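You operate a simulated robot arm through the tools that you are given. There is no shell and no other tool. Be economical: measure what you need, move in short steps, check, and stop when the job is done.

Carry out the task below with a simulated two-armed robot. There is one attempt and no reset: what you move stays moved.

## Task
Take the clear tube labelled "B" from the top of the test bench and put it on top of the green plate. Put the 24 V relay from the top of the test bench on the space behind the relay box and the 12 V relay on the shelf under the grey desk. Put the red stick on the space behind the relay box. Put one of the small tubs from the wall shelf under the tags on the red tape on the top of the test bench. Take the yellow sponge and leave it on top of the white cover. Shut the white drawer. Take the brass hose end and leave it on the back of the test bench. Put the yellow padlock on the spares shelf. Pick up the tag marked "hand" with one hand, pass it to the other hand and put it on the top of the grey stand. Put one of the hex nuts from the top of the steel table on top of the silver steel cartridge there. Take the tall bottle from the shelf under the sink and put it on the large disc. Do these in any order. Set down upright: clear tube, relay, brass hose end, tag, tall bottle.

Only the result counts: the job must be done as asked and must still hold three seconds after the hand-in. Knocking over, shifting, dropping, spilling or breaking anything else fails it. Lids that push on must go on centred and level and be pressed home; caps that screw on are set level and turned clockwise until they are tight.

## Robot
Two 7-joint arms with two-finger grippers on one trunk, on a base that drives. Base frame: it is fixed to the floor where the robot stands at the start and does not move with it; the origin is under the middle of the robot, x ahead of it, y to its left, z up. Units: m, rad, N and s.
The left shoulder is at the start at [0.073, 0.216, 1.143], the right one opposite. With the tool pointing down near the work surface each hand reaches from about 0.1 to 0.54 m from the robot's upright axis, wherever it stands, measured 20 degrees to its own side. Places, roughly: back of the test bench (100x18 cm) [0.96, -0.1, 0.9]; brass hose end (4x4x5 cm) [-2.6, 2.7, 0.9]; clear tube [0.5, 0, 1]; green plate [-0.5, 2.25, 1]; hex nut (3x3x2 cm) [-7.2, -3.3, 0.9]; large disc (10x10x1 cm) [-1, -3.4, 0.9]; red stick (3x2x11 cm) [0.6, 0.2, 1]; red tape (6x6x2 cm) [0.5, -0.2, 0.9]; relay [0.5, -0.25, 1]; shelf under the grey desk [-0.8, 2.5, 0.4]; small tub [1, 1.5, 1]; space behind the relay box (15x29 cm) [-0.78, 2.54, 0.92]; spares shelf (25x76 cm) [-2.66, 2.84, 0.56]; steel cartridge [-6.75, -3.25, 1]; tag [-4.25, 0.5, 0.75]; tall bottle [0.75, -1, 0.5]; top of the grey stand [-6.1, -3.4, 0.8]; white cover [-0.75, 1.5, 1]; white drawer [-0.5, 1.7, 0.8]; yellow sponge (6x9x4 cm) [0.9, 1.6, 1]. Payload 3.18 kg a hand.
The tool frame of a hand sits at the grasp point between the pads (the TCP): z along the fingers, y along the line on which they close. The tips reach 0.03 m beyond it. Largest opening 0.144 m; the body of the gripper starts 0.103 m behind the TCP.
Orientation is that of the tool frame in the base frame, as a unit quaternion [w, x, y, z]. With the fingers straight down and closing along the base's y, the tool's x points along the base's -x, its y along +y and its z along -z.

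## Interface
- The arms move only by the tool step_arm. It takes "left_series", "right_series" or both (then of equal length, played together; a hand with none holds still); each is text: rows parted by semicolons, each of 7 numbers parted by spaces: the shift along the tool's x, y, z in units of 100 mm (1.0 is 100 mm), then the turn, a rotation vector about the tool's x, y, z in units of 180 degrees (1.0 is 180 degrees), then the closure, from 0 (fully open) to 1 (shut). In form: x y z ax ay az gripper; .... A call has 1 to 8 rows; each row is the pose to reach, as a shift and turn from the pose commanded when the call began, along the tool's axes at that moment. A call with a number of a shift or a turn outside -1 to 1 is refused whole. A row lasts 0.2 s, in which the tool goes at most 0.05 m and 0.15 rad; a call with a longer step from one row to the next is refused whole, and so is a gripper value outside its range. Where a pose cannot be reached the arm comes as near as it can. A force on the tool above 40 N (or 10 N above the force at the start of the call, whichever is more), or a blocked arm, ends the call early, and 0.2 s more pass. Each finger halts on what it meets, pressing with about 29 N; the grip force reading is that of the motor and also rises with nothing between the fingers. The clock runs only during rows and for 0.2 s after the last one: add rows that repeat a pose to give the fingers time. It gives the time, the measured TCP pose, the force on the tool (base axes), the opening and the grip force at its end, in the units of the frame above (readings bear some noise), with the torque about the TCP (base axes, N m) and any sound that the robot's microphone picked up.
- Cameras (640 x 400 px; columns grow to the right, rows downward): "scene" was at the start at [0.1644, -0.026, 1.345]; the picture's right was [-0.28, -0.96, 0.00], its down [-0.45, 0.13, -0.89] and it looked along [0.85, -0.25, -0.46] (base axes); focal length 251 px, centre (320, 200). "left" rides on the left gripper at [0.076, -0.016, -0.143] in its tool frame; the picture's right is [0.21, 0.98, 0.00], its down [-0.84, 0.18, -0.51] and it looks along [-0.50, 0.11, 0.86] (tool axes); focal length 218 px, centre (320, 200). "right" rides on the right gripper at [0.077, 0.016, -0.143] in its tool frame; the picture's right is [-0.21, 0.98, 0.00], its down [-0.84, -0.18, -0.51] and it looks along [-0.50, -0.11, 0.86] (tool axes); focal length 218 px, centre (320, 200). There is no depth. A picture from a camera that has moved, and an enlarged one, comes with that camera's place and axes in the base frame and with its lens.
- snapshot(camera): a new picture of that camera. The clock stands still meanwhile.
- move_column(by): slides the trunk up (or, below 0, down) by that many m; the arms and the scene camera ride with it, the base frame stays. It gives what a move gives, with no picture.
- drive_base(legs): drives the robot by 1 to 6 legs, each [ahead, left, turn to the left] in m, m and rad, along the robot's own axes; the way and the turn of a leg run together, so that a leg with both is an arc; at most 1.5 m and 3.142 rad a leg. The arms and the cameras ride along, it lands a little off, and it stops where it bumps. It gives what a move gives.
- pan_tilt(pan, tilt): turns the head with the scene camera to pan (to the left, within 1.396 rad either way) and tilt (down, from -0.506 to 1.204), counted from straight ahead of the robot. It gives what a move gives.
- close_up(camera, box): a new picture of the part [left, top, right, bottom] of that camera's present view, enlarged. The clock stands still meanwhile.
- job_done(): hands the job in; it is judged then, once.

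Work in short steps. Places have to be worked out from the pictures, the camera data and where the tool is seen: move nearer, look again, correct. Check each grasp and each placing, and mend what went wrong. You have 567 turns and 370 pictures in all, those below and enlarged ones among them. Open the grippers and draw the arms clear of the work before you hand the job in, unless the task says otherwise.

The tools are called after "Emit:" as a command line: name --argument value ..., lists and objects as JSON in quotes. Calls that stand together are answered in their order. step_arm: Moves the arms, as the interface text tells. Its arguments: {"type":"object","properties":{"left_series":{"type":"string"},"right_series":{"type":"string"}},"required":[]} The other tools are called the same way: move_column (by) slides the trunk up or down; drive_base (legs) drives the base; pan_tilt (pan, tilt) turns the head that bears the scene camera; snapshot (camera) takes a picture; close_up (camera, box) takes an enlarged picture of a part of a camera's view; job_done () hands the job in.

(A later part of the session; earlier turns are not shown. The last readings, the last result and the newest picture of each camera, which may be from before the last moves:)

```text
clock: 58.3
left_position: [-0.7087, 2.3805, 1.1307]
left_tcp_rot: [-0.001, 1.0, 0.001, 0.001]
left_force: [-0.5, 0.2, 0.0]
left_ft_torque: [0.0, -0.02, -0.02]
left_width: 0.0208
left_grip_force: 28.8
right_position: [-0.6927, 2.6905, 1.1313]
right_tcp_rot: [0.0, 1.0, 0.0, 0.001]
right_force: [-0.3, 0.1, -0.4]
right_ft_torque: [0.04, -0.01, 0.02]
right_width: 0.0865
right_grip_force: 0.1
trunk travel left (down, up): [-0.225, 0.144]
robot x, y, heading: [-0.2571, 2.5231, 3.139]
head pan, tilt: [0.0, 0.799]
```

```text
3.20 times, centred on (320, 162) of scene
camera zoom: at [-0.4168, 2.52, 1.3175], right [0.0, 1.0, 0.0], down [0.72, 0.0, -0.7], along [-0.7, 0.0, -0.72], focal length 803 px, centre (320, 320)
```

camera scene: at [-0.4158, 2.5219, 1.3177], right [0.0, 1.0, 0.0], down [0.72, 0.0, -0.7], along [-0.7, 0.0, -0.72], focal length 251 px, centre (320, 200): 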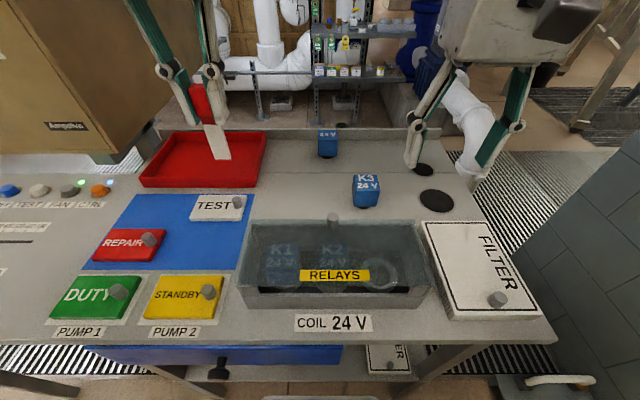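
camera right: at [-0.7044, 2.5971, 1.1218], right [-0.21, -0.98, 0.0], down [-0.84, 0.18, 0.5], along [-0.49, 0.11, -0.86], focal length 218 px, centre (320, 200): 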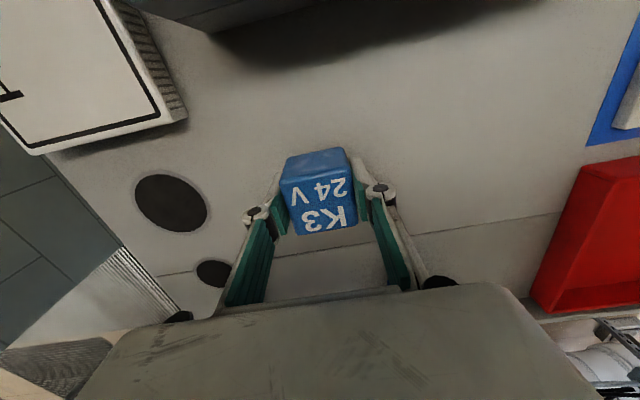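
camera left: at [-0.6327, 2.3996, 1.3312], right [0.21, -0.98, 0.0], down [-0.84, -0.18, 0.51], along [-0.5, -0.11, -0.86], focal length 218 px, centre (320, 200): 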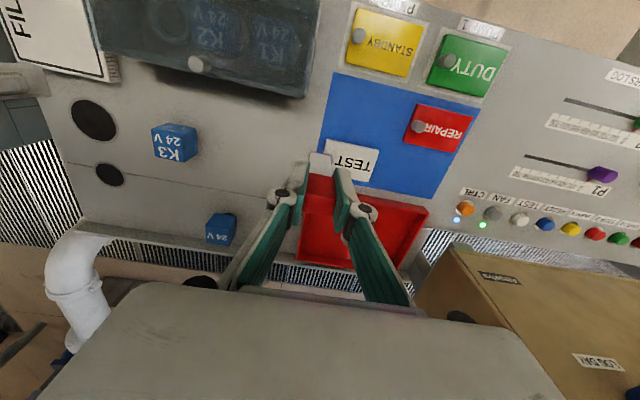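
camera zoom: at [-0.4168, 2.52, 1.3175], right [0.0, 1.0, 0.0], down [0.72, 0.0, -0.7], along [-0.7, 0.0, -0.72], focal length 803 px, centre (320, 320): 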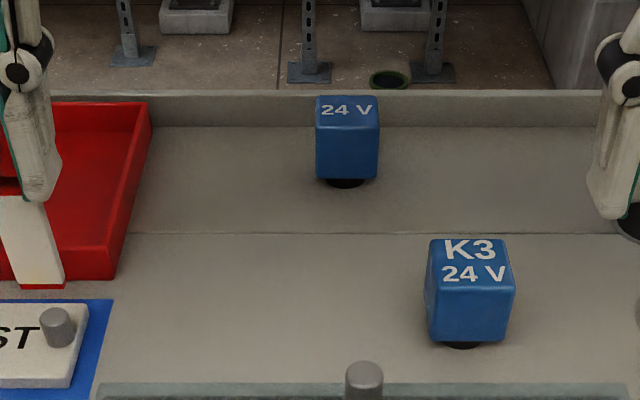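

One row stepped too far, so the sideways move was skipped and only the lowering happened, harmlessly. I move sideways now in smaller rows, going back first.

Emit:
step_arm --left_series "-0.4 -0.2 0 0 0 0 1; -0.65 -0.55 0 0 0 0 1; -0.65 -0.8 0 0 0 0 1; -0.65 -0.8 0.4 0 0 0 1; -0.65 -0.8 0.8 0 0 0 1; -0.65 -0.8 0.95 0 0 0 1"

Emit:
close_up --camera "scene" --box '[220, 100, 420, 225]'

```text
clock: 59.7
left_position: [-0.7747, 2.4615, 1.0343]
left_tcp_rot: [-0.001, 1.0, 0.002, 0.001]
left_force: [-0.6, 0.5, -0.1]
left_ft_torque: [0.0, -0.01, 0.01]
left_width: 0.0209
left_grip_force: 29.0
right_position: [-0.6925, 2.6929, 1.1321]
right_tcp_rot: [0.0, 1.0, -0.002, 0.001]
right_force: [0.3, 0.0, 0.7]
right_ft_torque: [-0.01, -0.01, 0.01]
right_width: 0.0862
right_grip_force: 0.1
trunk travel left (down, up): [-0.225, 0.144]
robot x, y, heading: [-0.2587, 2.5206, 3.142]
head pan, tilt: [0.0, 0.799]
```

```text
3.20 times, centred on (320, 162) of scene
camera zoom: at [-0.4164, 2.5203, 1.3176], right [0.0, 1.0, 0.0], down [0.72, 0.0, -0.7], along [-0.7, 0.0, -0.72], focal length 803 px, centre (320, 320)
```

zoom: 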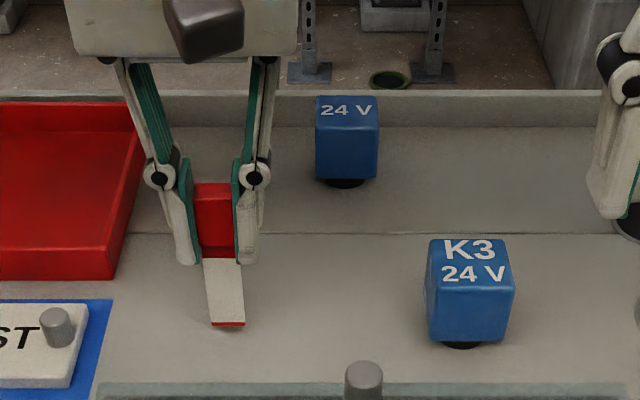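

The stick is over the free area. I lower it to contact.

Emit:
step_arm --left_series "0 0 0.08 0 0 0 1; 0 0 0.16 0 0 0 1; 0 0 0.22 0 0 0 1; 0 0 0.28 0 0 0 1; 0 0 0.33 0 0 0 1; 0 0 0.38 0 0 0 1; 0 0 0.42 0 0 0 1"

Emit:
close_up --camera "scene" --box '[220, 100, 420, 225]'

```text
clock: 61.3
left_position: [-0.7721, 2.463, 0.9933]
left_tcp_rot: [0.0, 1.0, 0.001, 0.001]
left_force: [-0.5, 1.0, 23.0]
left_ft_torque: [0.02, 0.06, -0.03]
left_width: 0.0204
left_grip_force: 29.0
right_position: [-0.6913, 2.6926, 1.1332]
right_tcp_rot: [0.001, 1.0, -0.001, 0.001]
right_force: [0.6, -0.6, 0.7]
right_ft_torque: [0.0, 0.03, 0.01]
right_width: 0.0864
right_grip_force: 0.0
trunk travel left (down, up): [-0.225, 0.144]
robot x, y, heading: [-0.2562, 2.5214, 3.145]
head pan, tilt: [0.0, 0.799]
```

```text
3.20 times, centred on (320, 162) of scene
camera zoom: at [-0.415, 2.5207, 1.3178], right [0.0, 1.0, 0.0], down [0.72, 0.0, -0.7], along [-0.7, 0.0, -0.72], focal length 803 px, centre (320, 320)
```

zoom: 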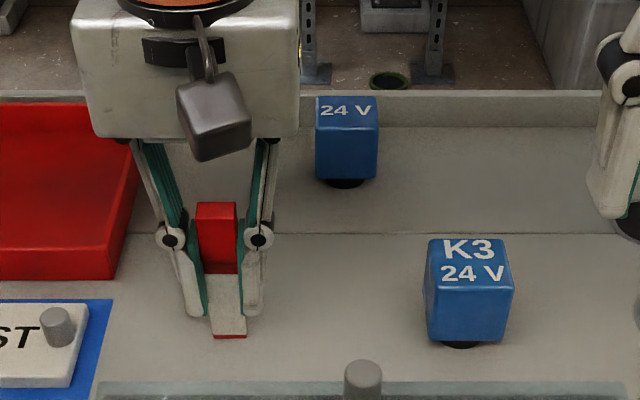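

It is in contact and upright. I open gently and rise.

Emit:
step_arm --left_series "0 0 -0.02 0 0 0 0.8; 0 0 -0.02 0 0 0 0.6; 0 0 -0.02 0 0 0 0.6; 0 0 -0.3 0 0 0 0.6; 0 0 -0.7 0 0 0 0.6; 0 0 -1 0 0 0 0.6"

Emit:
close_up --camera "scene" --box '[220, 100, 420, 225]'

```text
clock: 62.7
left_position: [-0.7741, 2.4619, 1.0929]
left_tcp_rot: [0.0, 1.0, 0.001, 0.001]
left_force: [-0.9, 0.8, -0.1]
left_ft_torque: [0.0, 0.01, 0.04]
left_width: 0.0575
left_grip_force: 0.1
right_position: [-0.693, 2.6932, 1.1307]
right_tcp_rot: [0.002, 1.0, -0.001, 0.001]
right_force: [0.4, -0.3, -0.4]
right_ft_torque: [0.02, 0.01, 0.0]
right_width: 0.0865
right_grip_force: 0.0
trunk travel left (down, up): [-0.225, 0.144]
robot x, y, heading: [-0.2611, 2.5224, 3.141]
head pan, tilt: [0.0, 0.799]
```

```text
3.20 times, centred on (320, 162) of scene
camera zoom: at [-0.4158, 2.5207, 1.3177], right [0.0, 1.0, 0.0], down [0.72, 0.0, -0.7], along [-0.7, 0.0, -0.72], focal length 803 px, centre (320, 320)
```

zoom: 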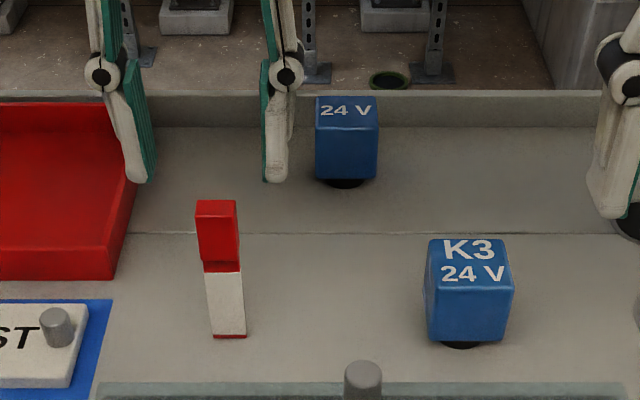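

The stick stands in place. I raise the hands, tilt the right hand 45° forward (which will suit the low shelf), and drive back to the bench.

Emit:
step_arm --left_series "0 0 -0.4 0 0 0 0.5; 0 0 -0.8 0 0 0 0.5; 0.3 0 -0.8 0 0 0 0.5; 0.6 0 -0.8 0 0 0 0.5; 0.6 0 -0.8 0 0 0 0.5; 0.6 0 -0.8 0 0 0 0.5" --right_series "0.3 0 -0.3 0 -0.042 0 0.3; 0.6 0 -0.6 0 -0.084 0 0.3; 0.9 0 -0.6 0 -0.126 0 0.3; 0.9 0 -0.6 0 -0.168 0 0.3; 0.9 0 -0.6 0 -0.21 0 0.3; 0.9 0 -0.6 0 -0.25 0 0.3"

Emit:
drive_base --legs '[[-0.3, 0, 0], [0, 1.25, 0], [0, 0, -3.14]]'

```text
clock: 64.1
left_position: [-0.7129, 2.4619, 1.1744]
left_tcp_rot: [-0.001, 1.0, 0.001, 0.0]
left_force: [-1.0, 0.0, 0.7]
left_ft_torque: [0.02, 0.05, 0.0]
left_width: 0.0721
left_grip_force: 0.2
right_position: [-0.6025, 2.689, 1.197]
right_tcp_rot: [0.0, 0.924, -0.002, -0.383]
right_force: [0.2, -0.1, 0.6]
right_ft_torque: [0.01, -0.01, -0.01]
right_width: 0.1008
right_grip_force: 0.1
right hand out of reach, approached as far as the arm can: row 6
trunk travel left (down, up): [-0.225, 0.144]
robot x, y, heading: [-0.258, 2.5202, 3.139]
head pan, tilt: [0.0, 0.799]
```

```text
clock: 84.3
left_position: [0.4994, 1.3352, 1.1723]
left_tcp_rot: [-0.001, -0.003, 1.0, 0.0]
left_force: [0.3, -0.9, 0.2]
left_ft_torque: [0.03, 0.0, 0.0]
left_width: 0.0721
left_grip_force: 0.0
right_position: [0.391, 1.1045, 1.1973]
right_tcp_rot: [0.382, 0.0, 0.924, 0.0]
right_force: [0.0, 0.5, -0.6]
right_ft_torque: [0.01, -0.01, 0.05]
right_width: 0.1008
right_grip_force: 0.0
trunk travel left (down, up): [-0.225, 0.144]
robot x, y, heading: [0.0473, 1.2732, 0.001]
head pan, tilt: [0.0, 0.799]
```

The tilt is right: the fingers point forward and down at 45°. I drive sideways to the bench beside the 12 V relay.

Emit:
drive_base --legs '[[0, -1.14, 0], [0.05, 0, 0]]'

Emit:
pan_tilt --pan -0.1 --tilt 0.85

Emit:
snapshot --camera "right"

Emit:
snapshot --camera "scene"

```text
clock: 95.1
left_position: [0.5566, 0.1973, 1.1724]
left_tcp_rot: [-0.002, -0.004, 1.0, 0.0]
left_force: [1.2, -0.2, 0.3]
left_ft_torque: [0.0, 0.06, 0.02]
left_width: 0.0721
left_grip_force: 0.0
right_position: [0.4484, -0.0333, 1.1958]
right_tcp_rot: [0.379, -0.002, 0.925, 0.001]
right_force: [-0.2, -0.2, 0.2]
right_ft_torque: [-0.01, 0.03, 0.01]
right_width: 0.1008
right_grip_force: 0.0
trunk travel left (down, up): [-0.225, 0.144]
robot x, y, heading: [0.1023, 0.1331, 0.006]
head pan, tilt: [0.0, 0.799]
```

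```text
clock: 95.8
left_position: [0.5552, 0.1953, 1.1723]
left_tcp_rot: [0.0, -0.005, 1.0, -0.001]
left_force: [0.4, -0.1, 0.9]
left_ft_torque: [-0.01, -0.01, 0.0]
left_width: 0.0721
left_grip_force: 0.0
right_position: [0.4467, -0.0329, 1.197]
right_tcp_rot: [0.381, -0.002, 0.925, 0.001]
right_force: [-1.1, 0.3, 0.4]
right_ft_torque: [-0.01, 0.01, -0.03]
right_width: 0.1007
right_grip_force: 0.0
trunk travel left (down, up): [-0.225, 0.144]
robot x, y, heading: [0.1038, 0.1369, 0.01]
head pan, tilt: [-0.099, 0.85]
```

```text
334 pictures are left
camera right: at [0.2932, -0.0181, 1.2451], right [0.14, 0.98, 0.15], down [0.24, -0.18, 0.95], along [0.96, -0.1, -0.26], focal length 218 px, centre (320, 200)
```

right: 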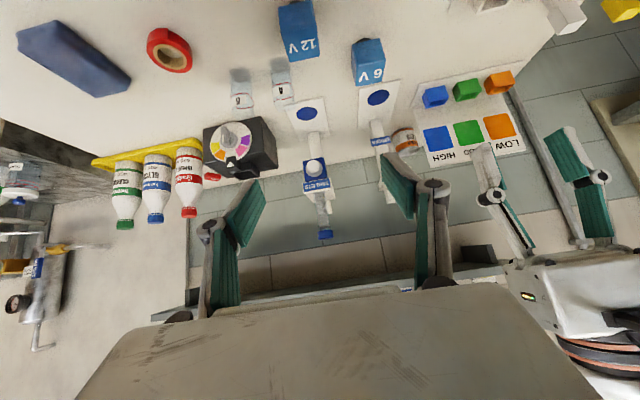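

```text
333 pictures are left
camera scene: at [0.2557, 0.1267, 1.3136], right [-0.09, -1.0, 0.0], down [-0.75, 0.07, -0.66], along [0.66, -0.06, -0.75], focal length 251 px, centre (320, 200)
```

scene: 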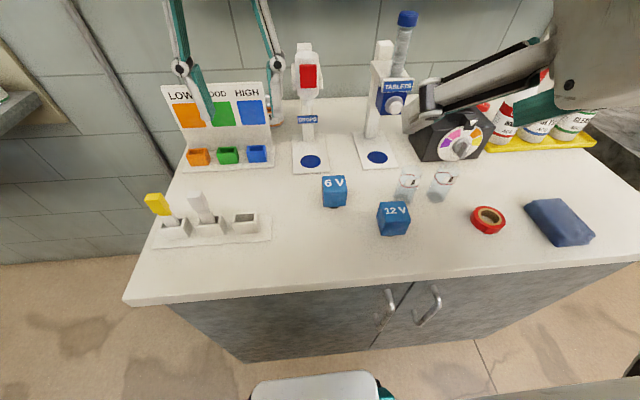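

12 V comes out at (0.526, -0.035, 0.94). I bring the tilted right hand down to a standoff along its finger direction.

Emit:
step_arm --right_series "0.3 -0.02 0.2 0 0 0 0.5; 0.6 -0.02 0.4 0 0 0 0.5; 0.85 -0.02 0.6 0 0 0 0.5; 1 -0.02 0.7 0 0 0 0.5"

Emit:
step_arm --right_series "0.1 0 0.45 0 0 0 0.5; 0.21 0 0.9 0 0 0 0.5"

Emit:
snapshot --camera "right"

Emit:
close_up --camera "scene" --box '[300, 130, 500, 255]'

```text
clock: 96.8
left_position: [0.554, 0.1954, 1.1732]
left_tcp_rot: [0.0, -0.004, 1.0, 0.0]
left_force: [0.2, -0.4, -0.3]
left_ft_torque: [0.04, -0.02, 0.01]
left_width: 0.0719
left_grip_force: 0.1
right_position: [0.4748, 0.0166, 1.1581]
right_tcp_rot: [0.376, 0.027, 0.926, 0.014]
right_force: [-0.2, -0.2, -0.3]
right_ft_torque: [0.02, 0.02, 0.01]
right_width: 0.0724
right_grip_force: 0.0
right hand out of reach, approached as far as the arm can: row 1, 2, 3, 4
trunk travel left (down, up): [-0.225, 0.144]
robot x, y, heading: [0.0988, 0.1339, 0.008]
head pan, tilt: [-0.099, 0.85]
```

```text
clock: 97.4
left_position: [0.5565, 0.196, 1.1716]
left_tcp_rot: [-0.001, -0.004, 1.0, 0.001]
left_force: [0.5, -0.1, -0.4]
left_ft_torque: [0.02, 0.02, 0.0]
left_width: 0.0719
left_grip_force: 0.1
right_position: [0.5251, 0.034, 1.0767]
right_tcp_rot: [0.382, -0.005, 0.924, 0.002]
right_force: [0.7, 0.2, 0.0]
right_ft_torque: [0.03, 0.0, 0.04]
right_width: 0.072
right_grip_force: 0.1
right hand out of reach, approached as far as the arm can: row 1, 2
trunk travel left (down, up): [-0.225, 0.144]
robot x, y, heading: [0.103, 0.1307, 0.008]
head pan, tilt: [-0.099, 0.85]
```

```text
332 pictures are left
camera right: at [0.3707, 0.0489, 1.1248], right [0.14, 0.98, 0.15], down [0.24, -0.18, 0.95], along [0.96, -0.1, -0.26], focal length 218 px, centre (320, 200)
```

right: 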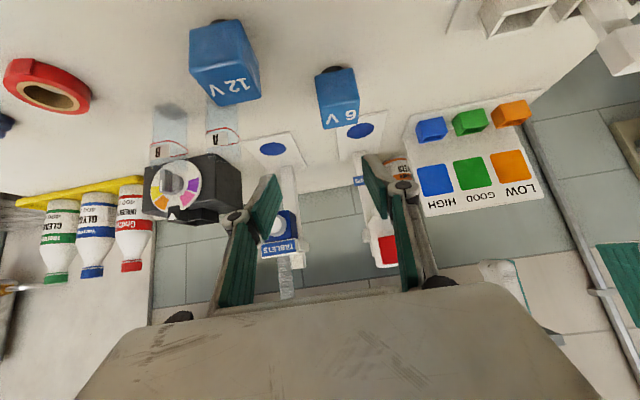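

```text
3.20 times, centred on (400, 192) of scene
camera zoom: at [0.2569, 0.1267, 1.3131], right [-0.09, -1.0, 0.0], down [-0.75, 0.07, -0.66], along [0.66, -0.06, -0.75], focal length 803 px, centre (64, 224)
```

zoom: 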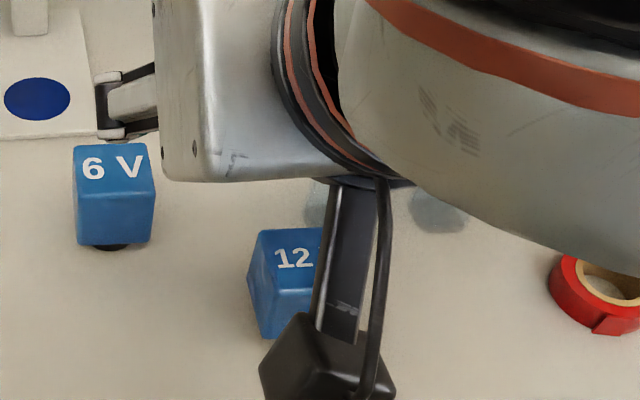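

The tilted wrist can't fold this close to the body. I back the base off 0.15 m and redo the approach with more stretch.

Emit:
drive_base --legs '[[-0.16, 0, 0]]'

Emit:
step_arm --right_series "0 -0.4 0 0 0 0 0.5; -0.3 -0.7 0.3 0 0 0 0.5; -0.5 -0.7 0.5 0 0 0 0.5; -0.5 -0.7 0.5 0 0 0 0.5"

```text
clock: 98.8
left_position: [0.3955, 0.1954, 1.1738]
left_tcp_rot: [0.0, -0.004, 1.0, 0.0]
left_force: [0.0, 0.2, 0.6]
left_ft_torque: [-0.01, -0.05, -0.01]
left_width: 0.0721
left_grip_force: 0.1
right_position: [0.3667, 0.034, 1.0788]
right_tcp_rot: [0.38, -0.002, 0.925, 0.001]
right_force: [0.1, 0.0, 0.2]
right_ft_torque: [-0.01, -0.03, -0.02]
right_width: 0.0721
right_grip_force: 0.1
trunk travel left (down, up): [-0.225, 0.144]
robot x, y, heading: [-0.056, 0.1361, 0.005]
head pan, tilt: [-0.099, 0.85]
```

```text
refused: row 2 steps farther than a row can; nothing moved
```

Emit:
step_arm --right_series "-0.18 -0.35 0.2 0 0 0 0.5; -0.18 -0.69 0.45 0 0 0 0.5; -0.18 -0.69 0.75 0 0 0 0.5; -0.18 -0.69 1 0 0 0 0.5"

Emit:
snapshot --camera "right"

```text
clock: 99.8
left_position: [0.3965, 0.1941, 1.1717]
left_tcp_rot: [-0.001, -0.004, 1.0, -0.001]
left_force: [-0.1, 0.4, -0.3]
left_ft_torque: [0.0, -0.05, 0.02]
left_width: 0.0719
left_grip_force: 0.0
right_position: [0.4502, -0.036, 1.019]
right_tcp_rot: [0.38, -0.001, 0.925, 0.001]
right_force: [0.5, -0.1, -0.4]
right_ft_torque: [0.01, 0.0, -0.01]
right_width: 0.072
right_grip_force: 0.1
right hand out of reach, approached as far as the arm can: row 1, 2
trunk travel left (down, up): [-0.225, 0.144]
robot x, y, heading: [-0.0581, 0.1311, 0.01]
head pan, tilt: [-0.099, 0.85]
```

```text
330 pictures are left
camera right: at [0.2962, -0.0208, 1.0662], right [0.14, 0.98, 0.15], down [0.24, -0.18, 0.95], along [0.96, -0.1, -0.26], focal length 218 px, centre (320, 200)
```

right: 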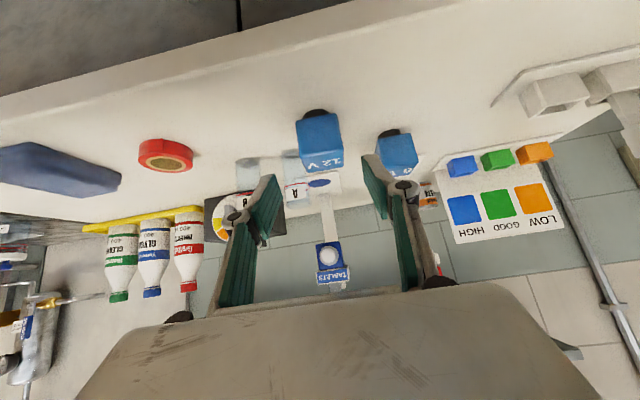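

The relay sits exactly along the finger axis, about 0.10 m ahead. I advance and grip.

Emit:
step_arm --right_series "0 0.02 0.4 0 0 0 0.5; 0 0.02 0.75 0 0 0 0.5; 0 0.02 1 0 0 0 0.5; 0 0.02 1 0 0 0 1; 0 0.02 1 0 0 0 1; 0 0.02 1 0 0 0 1"

Emit:
snapshot --camera "right"

```text
clock: 101.2
left_position: [0.396, 0.1953, 1.173]
left_tcp_rot: [-0.001, -0.004, 1.0, 0.0]
left_force: [-0.1, 0.3, 0.3]
left_ft_torque: [0.06, -0.03, 0.02]
left_width: 0.0721
left_grip_force: 0.0
right_position: [0.5184, -0.0344, 0.9477]
right_tcp_rot: [0.38, -0.002, 0.925, 0.001]
right_force: [0.8, 0.5, 0.0]
right_ft_torque: [0.01, -0.03, -0.03]
right_width: 0.0472
right_grip_force: 29.3
trunk travel left (down, up): [-0.225, 0.144]
robot x, y, heading: [-0.0564, 0.1347, 0.005]
head pan, tilt: [-0.099, 0.85]
```

```text
329 pictures are left
camera right: at [0.3653, -0.0185, 0.996], right [0.14, 0.98, 0.15], down [0.24, -0.18, 0.95], along [0.96, -0.1, -0.26], focal length 218 px, centre (320, 200)
```

right: 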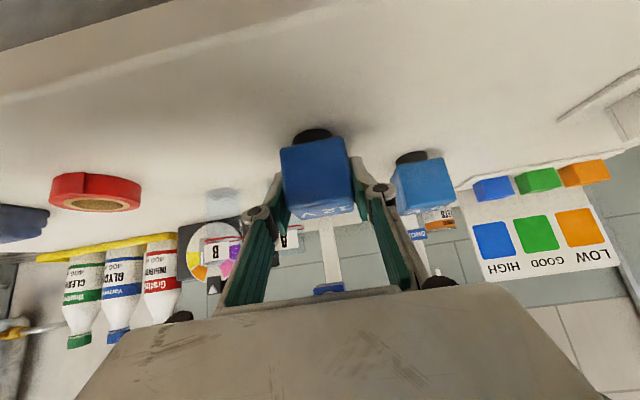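

It is gripped at 47 mm, with the TCP 0.048 above the bench. I lift straight up.

Emit:
step_arm --right_series "-0.3 0 -0.3 0 0 0 1; -0.6 0 -0.6 0 0 0 1; -0.9 0 -0.9 0 0 0 1"

Emit:
drive_base --legs '[[0, -0.46, 0]]'

Emit:
snapshot --camera "left"

Emit:
snapshot --camera "right"

```text
clock: 102.0
left_position: [0.3962, 0.1955, 1.1735]
left_tcp_rot: [-0.001, -0.005, 1.0, 0.0]
left_force: [0.4, 0.3, 0.4]
left_ft_torque: [-0.02, 0.03, 0.02]
left_width: 0.0718
left_grip_force: 0.0
right_position: [0.52, -0.0344, 1.0754]
right_tcp_rot: [0.381, -0.002, 0.925, 0.001]
right_force: [-0.9, 0.1, -1.0]
right_ft_torque: [-0.01, -0.01, 0.04]
right_width: 0.0473
right_grip_force: 28.8
trunk travel left (down, up): [-0.225, 0.144]
robot x, y, heading: [-0.0574, 0.1311, 0.004]
head pan, tilt: [-0.099, 0.85]
```

```text
clock: 106.6
left_position: [0.3998, -0.2703, 1.1723]
left_tcp_rot: [-0.001, -0.003, 1.0, 0.0]
left_force: [-0.2, -1.3, 0.9]
left_ft_torque: [0.01, 0.0, -0.01]
left_width: 0.072
left_grip_force: 0.0
right_position: [0.5221, -0.4989, 1.0752]
right_tcp_rot: [0.38, -0.001, 0.925, 0.0]
right_force: [0.2, -0.7, -0.8]
right_ft_torque: [-0.01, 0.03, 0.0]
right_width: 0.0474
right_grip_force: 29.1
trunk travel left (down, up): [-0.225, 0.144]
robot x, y, heading: [-0.0593, -0.3318, 0.003]
head pan, tilt: [-0.099, 0.85]
```

```text
328 pictures are left
camera left: at [0.3221, -0.287, 1.3158], right [-0.22, 0.98, 0.0], down [0.84, 0.19, 0.51], along [0.49, 0.11, -0.86], focal length 218 px, centre (320, 200)
```

left: 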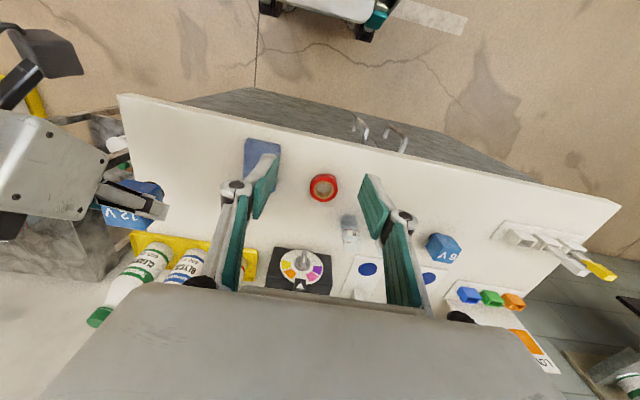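

```text
327 pictures are left
camera right: at [0.368, -0.483, 1.1226], right [0.15, 0.98, 0.15], down [0.24, -0.18, 0.95], along [0.96, -0.1, -0.26], focal length 218 px, centre (320, 200)
```

right: 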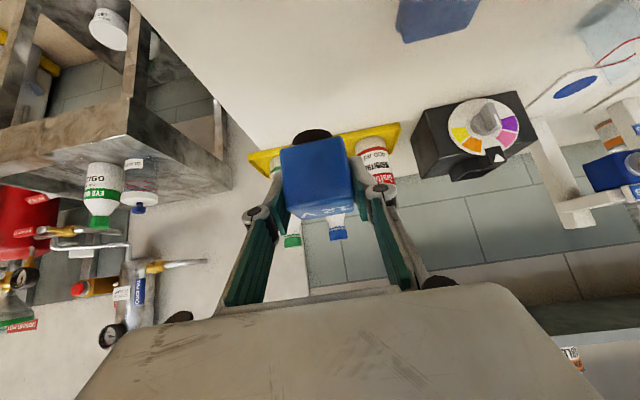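

I raise the right hand clear of the bottles, then drive in for tube B with the left hand.

Emit:
step_arm --right_series "-0.3 0 -0.3 0 0 0 1; -0.55 0 -0.55 0 0 0 1; -0.8 0 -0.8 0 0 0 1"

Emit:
drive_base --legs '[[0.11, 0.07, 0]]'

Emit:
snapshot --camera "left"

Emit:
snapshot --camera "scene"

```text
clock: 107.4
left_position: [0.3982, -0.2698, 1.173]
left_tcp_rot: [0.0, -0.004, 1.0, -0.001]
left_force: [-0.7, -0.6, 0.7]
left_ft_torque: [-0.04, -0.02, 0.0]
left_width: 0.0718
left_grip_force: 0.0
right_position: [0.522, -0.4981, 1.189]
right_tcp_rot: [0.38, -0.001, 0.925, 0.0]
right_force: [-0.5, -0.4, -1.3]
right_ft_torque: [-0.01, -0.02, -0.01]
right_width: 0.0469
right_grip_force: 28.7
trunk travel left (down, up): [-0.225, 0.144]
robot x, y, heading: [-0.0551, -0.3321, 0.003]
head pan, tilt: [-0.099, 0.85]
```

```text
clock: 108.7
left_position: [0.5094, -0.1998, 1.173]
left_tcp_rot: [-0.001, -0.003, 1.0, -0.001]
left_force: [1.1, 0.3, 0.5]
left_ft_torque: [-0.03, 0.03, 0.03]
left_width: 0.0723
left_grip_force: 0.0
right_position: [0.633, -0.429, 1.1874]
right_tcp_rot: [0.381, -0.002, 0.925, 0.0]
right_force: [0.3, 0.4, -2.3]
right_ft_torque: [-0.04, 0.03, -0.01]
right_width: 0.0473
right_grip_force: 28.4
trunk travel left (down, up): [-0.225, 0.144]
robot x, y, heading: [0.0532, -0.259, -0.001]
head pan, tilt: [-0.099, 0.85]
```

```text
326 pictures are left
camera left: at [0.4315, -0.2164, 1.3157], right [-0.22, 0.98, 0.0], down [0.84, 0.19, 0.51], along [0.49, 0.11, -0.86], focal length 218 px, centre (320, 200)
```

left: 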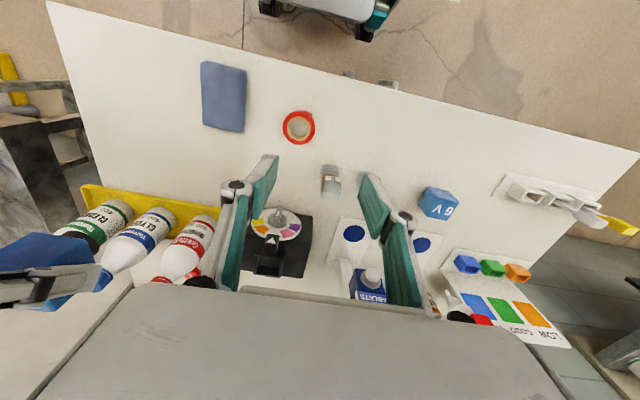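

```text
325 pictures are left
camera scene: at [0.2094, -0.2684, 1.3136], right [-0.09, -1.0, 0.0], down [-0.75, 0.07, -0.66], along [0.66, -0.06, -0.75], focal length 251 px, centre (320, 200)
```

scene: 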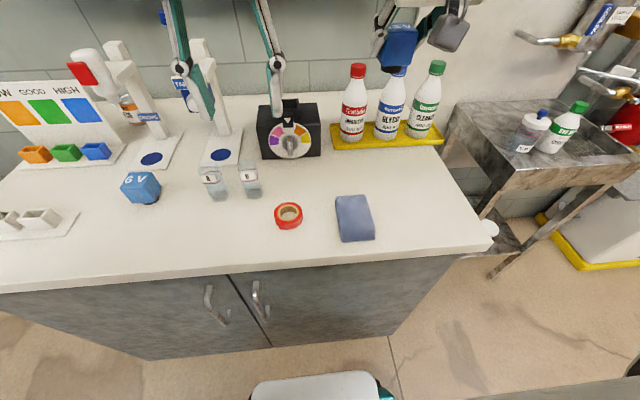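

Emit:
close_up --camera "scene" --box '[160, 120, 320, 220]'

Emit:
close_up --camera "left" --box '[260, 130, 420, 230]'

```text
4.00 times, centred on (240, 170) of scene
camera zoom: at [0.2094, -0.2684, 1.3136], right [-0.09, -1.0, 0.0], down [-0.75, 0.07, -0.66], along [0.66, -0.06, -0.75], focal length 1004 px, centre (640, 320)
```

zoom: 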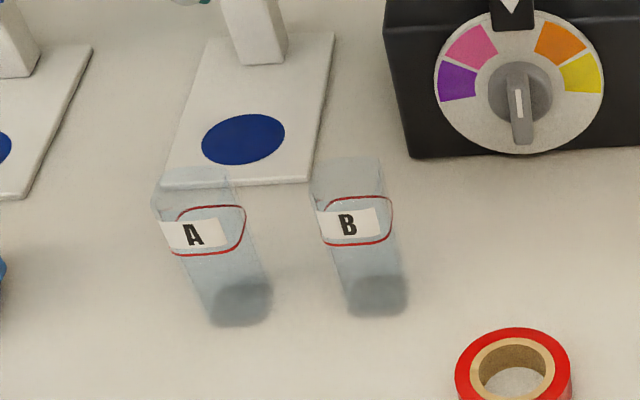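

```text
4.00 times, centred on (340, 180) of left
camera zoom: at [0.4315, -0.2164, 1.3157], right [-0.22, 0.98, 0.0], down [0.84, 0.19, 0.51], along [0.49, 0.11, -0.86], focal length 873 px, centre (240, 280)
```

zoom: 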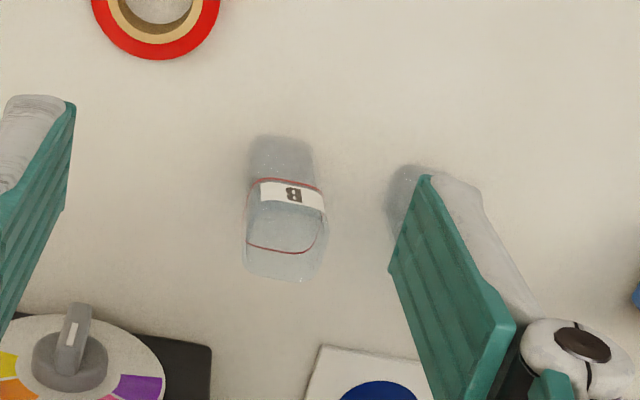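

Tube B stands at about (0.594, -0.159), 10 cm tall. I move the left hand over it with the fingers narrowed to clear A.

Emit:
step_arm --left_series "-0.4 0.2 0 0 0 0 0.6; -0.85 0.41 0 0 0 0 0.6; -0.85 0.41 0.4 0 0 0 0.6; -0.85 0.41 0.8 0 0 0 0.6"

Emit:
close_up --camera "left" --box '[200, 100, 440, 250]'

Emit:
close_up --camera "scene" --box '[160, 100, 320, 200]'

```text
clock: 109.7
left_position: [0.592, -0.1583, 1.0911]
left_tcp_rot: [-0.001, -0.005, 1.0, -0.001]
left_force: [0.0, -0.8, 1.2]
left_ft_torque: [0.02, 0.01, -0.02]
left_width: 0.0574
left_grip_force: 0.2
right_position: [0.6336, -0.4293, 1.1865]
right_tcp_rot: [0.379, -0.002, 0.925, 0.0]
right_force: [0.2, -0.3, 0.1]
right_ft_torque: [0.02, 0.01, 0.01]
right_width: 0.0475
right_grip_force: 28.8
trunk travel left (down, up): [-0.225, 0.144]
robot x, y, heading: [0.0513, -0.2631, 0.01]
head pan, tilt: [-0.099, 0.85]
```

```text
2.67 times, centred on (320, 175) of left
camera zoom: at [0.5156, -0.1752, 1.2342], right [-0.22, 0.98, 0.0], down [0.84, 0.19, 0.51], along [0.49, 0.11, -0.86], focal length 582 px, centre (320, 267)
```

zoom: 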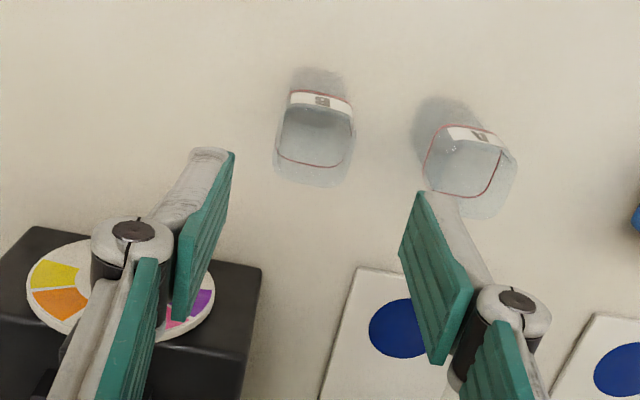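

```text
4.00 times, centred on (240, 150) of scene
camera zoom: at [0.2097, -0.2687, 1.3133], right [-0.09, -1.0, 0.0], down [-0.75, 0.07, -0.66], along [0.66, -0.06, -0.75], focal length 1004 px, centre (640, 400)
```

zoom: 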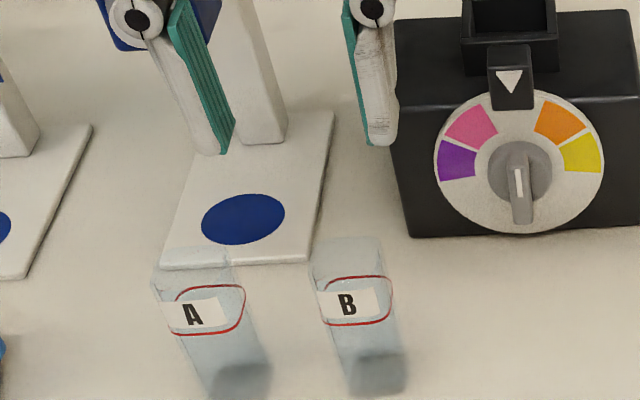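

B is centred between the fingers. I descend to mid-height and grip.

Emit:
step_arm --left_series "-0.02 0 0.4 0 0 0 0.6; -0.02 0 0.8 0 0 0 0.6"

Emit:
step_arm --left_series "0 0 0.25 0 0 0 0.6; 0 0 0.45 0 0 0 0.6; 0 0 0.45 0 0 0 0.8; 0 0 0.45 0 0 0 1; 0 0 0.45 0 0 0 1; 0 0 0.45 0 0 0 1"

Emit:
close_up --camera "left" --box '[200, 100, 440, 250]'

```text
clock: 110.3
left_position: [0.5941, -0.1609, 1.0124]
left_tcp_rot: [0.0, -0.003, 1.0, 0.001]
left_force: [-0.1, -0.5, 0.1]
left_ft_torque: [0.0, 0.01, -0.01]
left_width: 0.0579
left_grip_force: 0.1
right_position: [0.6323, -0.4286, 1.1876]
right_tcp_rot: [0.38, -0.002, 0.925, 0.001]
right_force: [-0.5, -1.2, -0.7]
right_ft_torque: [0.0, 0.01, 0.04]
right_width: 0.0472
right_grip_force: 29.3
trunk travel left (down, up): [-0.225, 0.144]
robot x, y, heading: [0.0548, -0.2578, 0.007]
head pan, tilt: [-0.099, 0.85]
```

```text
clock: 111.7
left_position: [0.595, -0.1576, 0.9668]
left_tcp_rot: [-0.001, -0.003, 1.0, -0.001]
left_force: [0.6, 0.3, -0.6]
left_ft_torque: [-0.06, 0.04, -0.01]
left_width: 0.034
left_grip_force: 29.5
right_position: [0.6308, -0.4282, 1.1875]
right_tcp_rot: [0.38, -0.002, 0.925, 0.001]
right_force: [-0.5, -0.4, 0.0]
right_ft_torque: [-0.03, -0.01, 0.0]
right_width: 0.0474
right_grip_force: 29.0
trunk travel left (down, up): [-0.225, 0.144]
robot x, y, heading: [0.0551, -0.2615, 0.007]
head pan, tilt: [-0.099, 0.85]
```

```text
2.67 times, centred on (320, 175) of left
camera zoom: at [0.5174, -0.1756, 1.1105], right [-0.22, 0.98, 0.0], down [0.84, 0.19, 0.51], along [0.49, 0.11, -0.86], focal length 582 px, centre (320, 267)
```

zoom: 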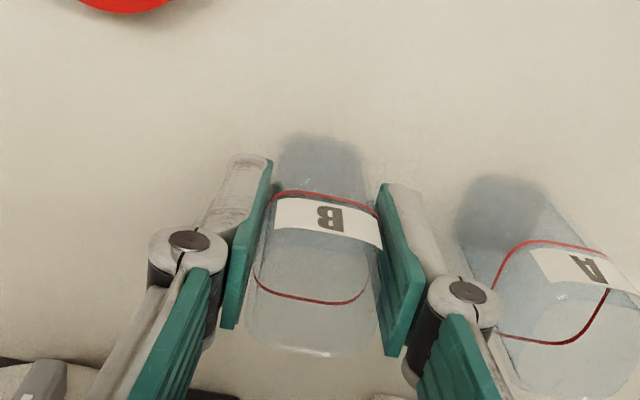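

B is gripped, with the TCP 0.067 above its base. I lift and travel back to the desk.

Emit:
step_arm --left_series "0 0 -0.4 0 0 0 1; 0 0 -0.7 0 0 0 1; 0 0 -1 0 0 0 1"

Emit:
step_arm --left_series "0 0 -0.4 0 0 0 1; 0 0 -0.8 0 0 0 1; 0 0 -1 0 0 0 1"

Emit:
drive_base --legs '[[-0.15, 0, 0], [0, 1.2, 0], [0, 0, 3.135], [-0.22, 0, 0], [0, -1.48, 0]]'

Emit:
pan_tilt --pan 0.1 --tilt 0.6

Emit:
snapshot --camera "scene"

```text
clock: 112.5
left_position: [0.5939, -0.1588, 1.0682]
left_tcp_rot: [-0.001, -0.003, 1.0, 0.0]
left_force: [-0.5, 0.4, -1.0]
left_ft_torque: [-0.01, -0.01, 0.02]
left_width: 0.0342
left_grip_force: 28.7
right_position: [0.6301, -0.4288, 1.1881]
right_tcp_rot: [0.381, -0.001, 0.924, 0.0]
right_force: [-1.0, 0.2, -1.3]
right_ft_torque: [-0.03, -0.03, 0.0]
right_width: 0.0473
right_grip_force: 29.2
trunk travel left (down, up): [-0.225, 0.144]
robot x, y, heading: [0.0527, -0.2624, 0.006]
head pan, tilt: [-0.099, 0.85]
```

```text
clock: 113.3
left_position: [0.5949, -0.1575, 1.1682]
left_tcp_rot: [-0.001, -0.003, 1.0, -0.001]
left_force: [0.1, 0.6, -0.3]
left_ft_torque: [0.03, 0.0, -0.02]
left_width: 0.034
left_grip_force: 28.7
right_position: [0.6315, -0.4288, 1.1886]
right_tcp_rot: [0.381, -0.002, 0.925, 0.001]
right_force: [0.1, 0.3, -0.6]
right_ft_torque: [0.0, 0.03, 0.01]
right_width: 0.0471
right_grip_force: 28.1
trunk travel left (down, up): [-0.225, 0.144]
robot x, y, heading: [0.0549, -0.2633, 0.001]
head pan, tilt: [-0.099, 0.85]
```

```text
clock: 146.3
left_position: [-0.4055, 2.3177, 1.1674]
left_tcp_rot: [0.0, 1.0, -0.002, 0.002]
left_force: [-0.8, 0.5, -0.6]
left_ft_torque: [-0.01, 0.01, 0.01]
left_width: 0.034
left_grip_force: 28.5
right_position: [-0.4405, 2.5888, 1.1889]
right_tcp_rot: [-0.001, 0.925, -0.004, -0.38]
right_force: [0.7, 0.6, -1.0]
right_ft_torque: [-0.01, 0.0, 0.01]
right_width: 0.047
right_grip_force: 29.2
trunk travel left (down, up): [-0.225, 0.144]
robot x, y, heading: [0.1336, 2.4137, 3.136]
head pan, tilt: [-0.099, 0.85]
```

```text
clock: 147.1
left_position: [-0.4066, 2.3176, 1.1669]
left_tcp_rot: [0.0, 1.0, -0.003, 0.0]
left_force: [0.8, 0.6, -0.7]
left_ft_torque: [0.03, -0.03, 0.05]
left_width: 0.0341
left_grip_force: 28.5
right_position: [-0.4405, 2.5886, 1.1875]
right_tcp_rot: [-0.002, 0.925, -0.004, -0.38]
right_force: [-0.6, 0.9, -0.3]
right_ft_torque: [-0.04, 0.03, 0.03]
right_width: 0.047
right_grip_force: 29.0
trunk travel left (down, up): [-0.225, 0.144]
robot x, y, heading: [0.1352, 2.4144, 3.136]
head pan, tilt: [0.099, 0.6]
```

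```text
319 pictures are left
camera scene: at [-0.0294, 2.4068, 1.3344], right [-0.09, 1.0, 0.0], down [0.56, 0.05, -0.82], along [-0.82, -0.08, -0.57], focal length 251 px, centre (320, 200)
```

scene: 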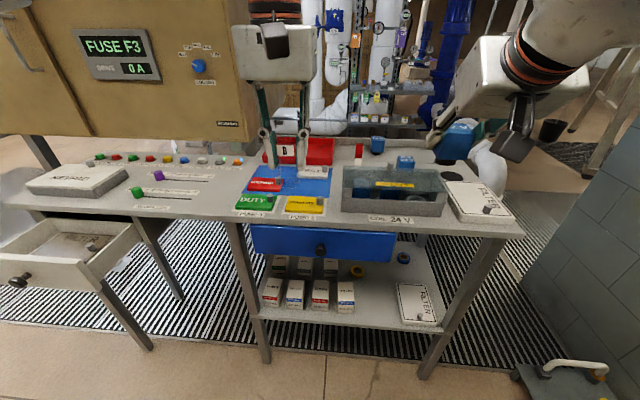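

The green DUTY plate is near (-0.57, 2.18). I drive closer and look with the left camera.

Emit:
drive_base --legs '[[0.26, 0, 0]]'

Emit:
step_arm --left_series "0.3 0.3 0 0 0 0 1; 0.6 0.6 0 0 0 0 1; 0.8 0.9 0 0 0 0 1; 0.8 1 0 0 0 0 1"

Emit:
snapshot --camera "left"

Emit:
pan_tilt --pan 0.35 --tilt 0.85

Emit:
snapshot --camera "scene"

```text
clock: 149.0
left_position: [-0.6643, 2.3209, 1.1679]
left_tcp_rot: [0.0, 1.0, -0.002, 0.001]
left_force: [-0.6, -0.1, -0.6]
left_ft_torque: [-0.01, -0.06, -0.01]
left_width: 0.034
left_grip_force: 29.3
right_position: [-0.6984, 2.5905, 1.1875]
right_tcp_rot: [-0.002, 0.925, -0.005, -0.38]
right_force: [-0.1, 0.0, -1.7]
right_ft_torque: [-0.05, -0.05, 0.03]
right_width: 0.0472
right_grip_force: 29.3
trunk travel left (down, up): [-0.225, 0.144]
robot x, y, heading: [-0.1207, 2.4149, 3.134]
head pan, tilt: [0.099, 0.6]
```

```text
clock: 150.0
left_position: [-0.5838, 2.2202, 1.1673]
left_tcp_rot: [0.0, 1.0, -0.002, 0.001]
left_force: [-0.8, 0.8, -1.0]
left_ft_torque: [-0.03, -0.04, 0.02]
left_width: 0.034
left_grip_force: 29.1
right_position: [-0.6984, 2.5919, 1.1881]
right_tcp_rot: [-0.002, 0.925, -0.004, -0.38]
right_force: [0.4, 0.9, -0.3]
right_ft_torque: [0.0, -0.01, 0.02]
right_width: 0.0473
right_grip_force: 29.1
trunk travel left (down, up): [-0.225, 0.144]
robot x, y, heading: [-0.1247, 2.4162, 3.131]
head pan, tilt: [0.099, 0.6]
```

```text
318 pictures are left
camera left: at [-0.5093, 2.235, 1.3102], right [0.2, -0.98, 0.0], down [-0.84, -0.17, 0.51], along [-0.5, -0.1, -0.86], focal length 218 px, centre (320, 200)
```

left: 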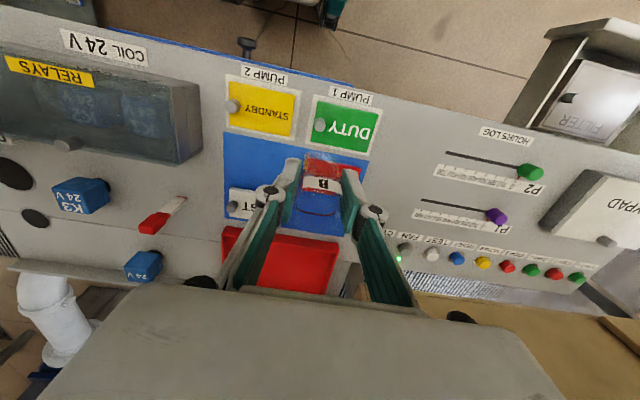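

```text
clock: 150.8
left_position: [-0.5846, 2.2193, 1.1669]
left_tcp_rot: [0.0, 1.0, -0.002, 0.001]
left_force: [0.2, 0.8, -1.0]
left_ft_torque: [-0.01, 0.02, -0.02]
left_width: 0.0344
left_grip_force: 28.6
right_position: [-0.6979, 2.5909, 1.1887]
right_tcp_rot: [-0.002, 0.925, -0.005, -0.381]
right_force: [-0.2, -0.3, -2.3]
right_ft_torque: [0.03, -0.01, -0.02]
right_width: 0.0474
right_grip_force: 28.9
trunk travel left (down, up): [-0.225, 0.144]
robot x, y, heading: [-0.1203, 2.4166, 3.13]
head pan, tilt: [0.351, 0.85]
```

```text
317 pictures are left
camera scene: at [-0.2725, 2.3906, 1.3136], right [-0.34, 0.94, 0.0], down [0.71, 0.25, -0.66], along [-0.62, -0.22, -0.75], focal length 251 px, centre (320, 200)
```

scene: 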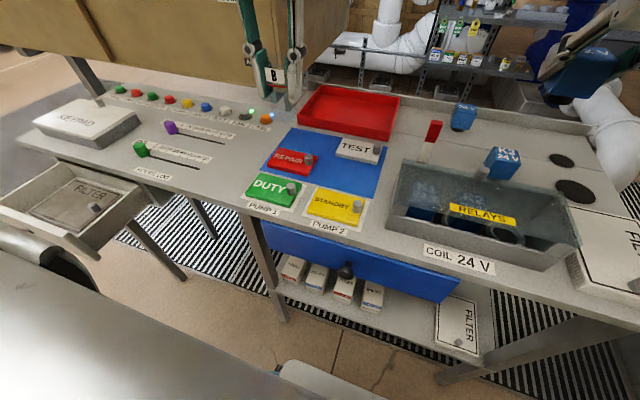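

The green plate's top centre is about (-0.576, 2.178), with its knob at y≈2.215. I aim for (-0.577, 2.163), left of the knob, and come down.

Emit:
step_arm --left_series "0.06 0.3 0 0 0 0 1; 0.07 0.56 0 0 0 0 1; 0.07 0.56 0.45 0 0 0 1; 0.07 0.56 0.9 0 0 0 1; 0.07 0.56 1 0 0 0 1"

Emit:
snapshot --camera "left"

Emit:
close_up --camera "scene" --box '[200, 120, 360, 220]'

```text
clock: 151.9
left_position: [-0.5783, 2.1636, 1.0671]
left_tcp_rot: [0.001, 1.0, -0.003, 0.0]
left_force: [0.1, -0.4, -0.3]
left_ft_torque: [0.02, -0.01, 0.0]
left_width: 0.034
left_grip_force: 28.5
right_position: [-0.698, 2.5914, 1.188]
right_tcp_rot: [-0.002, 0.925, -0.005, -0.38]
right_force: [0.4, -0.5, -1.1]
right_ft_torque: [0.0, 0.03, 0.02]
right_width: 0.0471
right_grip_force: 29.2
trunk travel left (down, up): [-0.225, 0.144]
robot x, y, heading: [-0.1238, 2.4141, 3.135]
head pan, tilt: [0.351, 0.85]
```

```text
316 pictures are left
camera left: at [-0.5016, 2.1792, 1.2105], right [0.2, -0.98, 0.0], down [-0.84, -0.18, 0.51], along [-0.5, -0.1, -0.86], focal length 218 px, centre (320, 200)
```

left: 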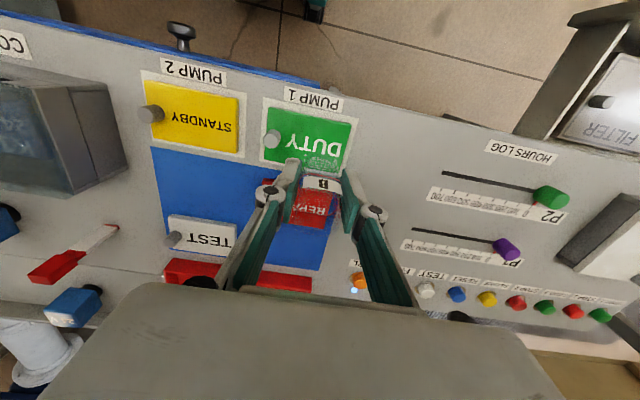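

```text
4.00 times, centred on (280, 170) of scene
camera zoom: at [-0.2724, 2.3907, 1.3136], right [-0.34, 0.94, 0.0], down [0.71, 0.25, -0.66], along [-0.62, -0.22, -0.75], focal length 1004 px, centre (480, 320)
```

zoom: 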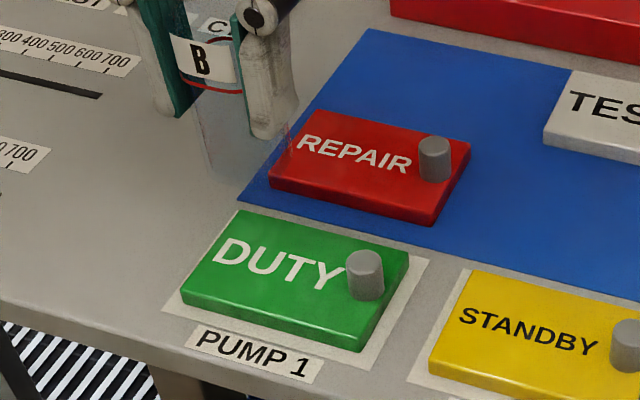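

The tube is correctly over the plate's DUTY area. I lower to just above it, then probe for contact.

Emit:
step_arm --left_series "0 0 0.25 0 0 0 1; 0 0 0.45 0 0 0 1; 0 0 0.5 0 0 0 1; 0 0 0.54 0 0 0 1; 0 0 0.57 0 0 0 1; 0 0 0.6 0 0 0 1; 0 0 0.62 0 0 0 1"

Emit:
close_up --camera "scene" --box '[200, 120, 360, 220]'

```text
clock: 153.6
left_position: [-0.5766, 2.1635, 1.0082]
left_tcp_rot: [0.0, 1.0, -0.003, -0.001]
left_force: [0.7, -4.3, 21.3]
left_ft_torque: [-0.2, 0.04, 0.02]
left_width: 0.0342
left_grip_force: 29.1
right_position: [-0.6963, 2.5906, 1.1895]
right_tcp_rot: [-0.001, 0.924, -0.004, -0.381]
right_force: [1.1, 0.2, -0.8]
right_ft_torque: [-0.03, -0.01, 0.01]
right_width: 0.047
right_grip_force: 29.0
trunk travel left (down, up): [-0.225, 0.144]
robot x, y, heading: [-0.1234, 2.4182, 3.133]
head pan, tilt: [0.351, 0.85]
```

```text
4.00 times, centred on (280, 170) of scene
camera zoom: at [-0.2708, 2.3908, 1.3142], right [-0.34, 0.94, 0.0], down [0.71, 0.25, -0.66], along [-0.62, -0.22, -0.75], focal length 1004 px, centre (480, 320)
```

zoom: 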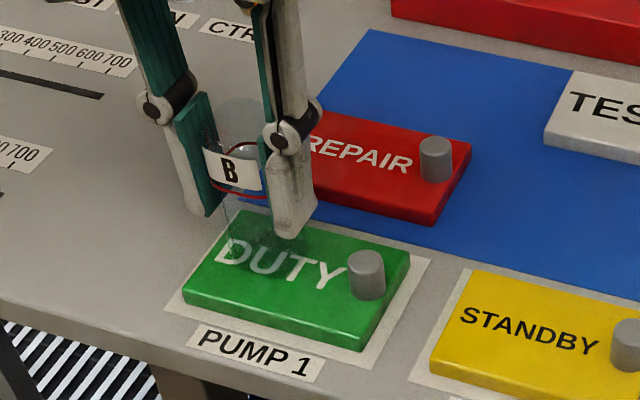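

The tube is in contact with the plate. I release gently and lift.

Emit:
step_arm --left_series "0 0 -0.02 0 0 0 0.9; 0 0 -0.02 0 0 0 0.7; 0 0 -0.02 0 0 0 0.65; 0 0 -0.02 0 0 0 0.65; 0 0 -0.3 0 0 0 0.65; 0 0 -0.6 0 0 0 0.65; 0 0 -1 0 0 0 0.65"

Emit:
close_up --camera "scene" --box '[200, 120, 360, 220]'

```text
clock: 155.2
left_position: [-0.5767, 2.1643, 1.1058]
left_tcp_rot: [0.0, 1.0, -0.002, 0.001]
left_force: [-0.2, 0.8, -0.4]
left_ft_torque: [0.01, 0.0, 0.02]
left_width: 0.0505
left_grip_force: 0.1
right_position: [-0.6968, 2.5917, 1.1883]
right_tcp_rot: [-0.002, 0.924, -0.005, -0.381]
right_force: [0.6, -0.1, -0.9]
right_ft_torque: [0.03, 0.02, 0.0]
right_width: 0.0471
right_grip_force: 28.9
trunk travel left (down, up): [-0.225, 0.144]
robot x, y, heading: [-0.1205, 2.4156, 3.14]
head pan, tilt: [0.351, 0.85]
```

```text
4.00 times, centred on (280, 170) of scene
camera zoom: at [-0.2716, 2.3912, 1.3138], right [-0.34, 0.94, 0.0], down [0.71, 0.25, -0.66], along [-0.62, -0.22, -0.75], focal length 1004 px, centre (480, 320)
```

zoom: 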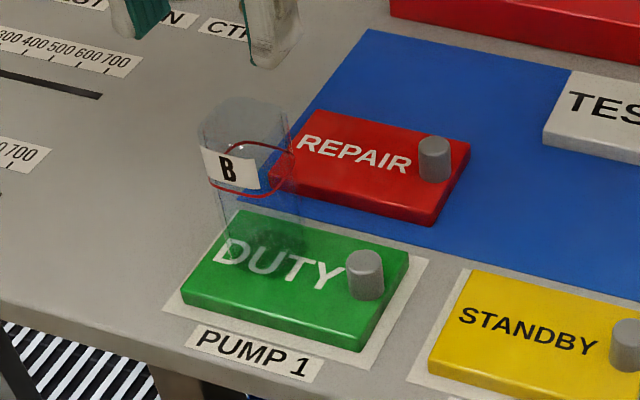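

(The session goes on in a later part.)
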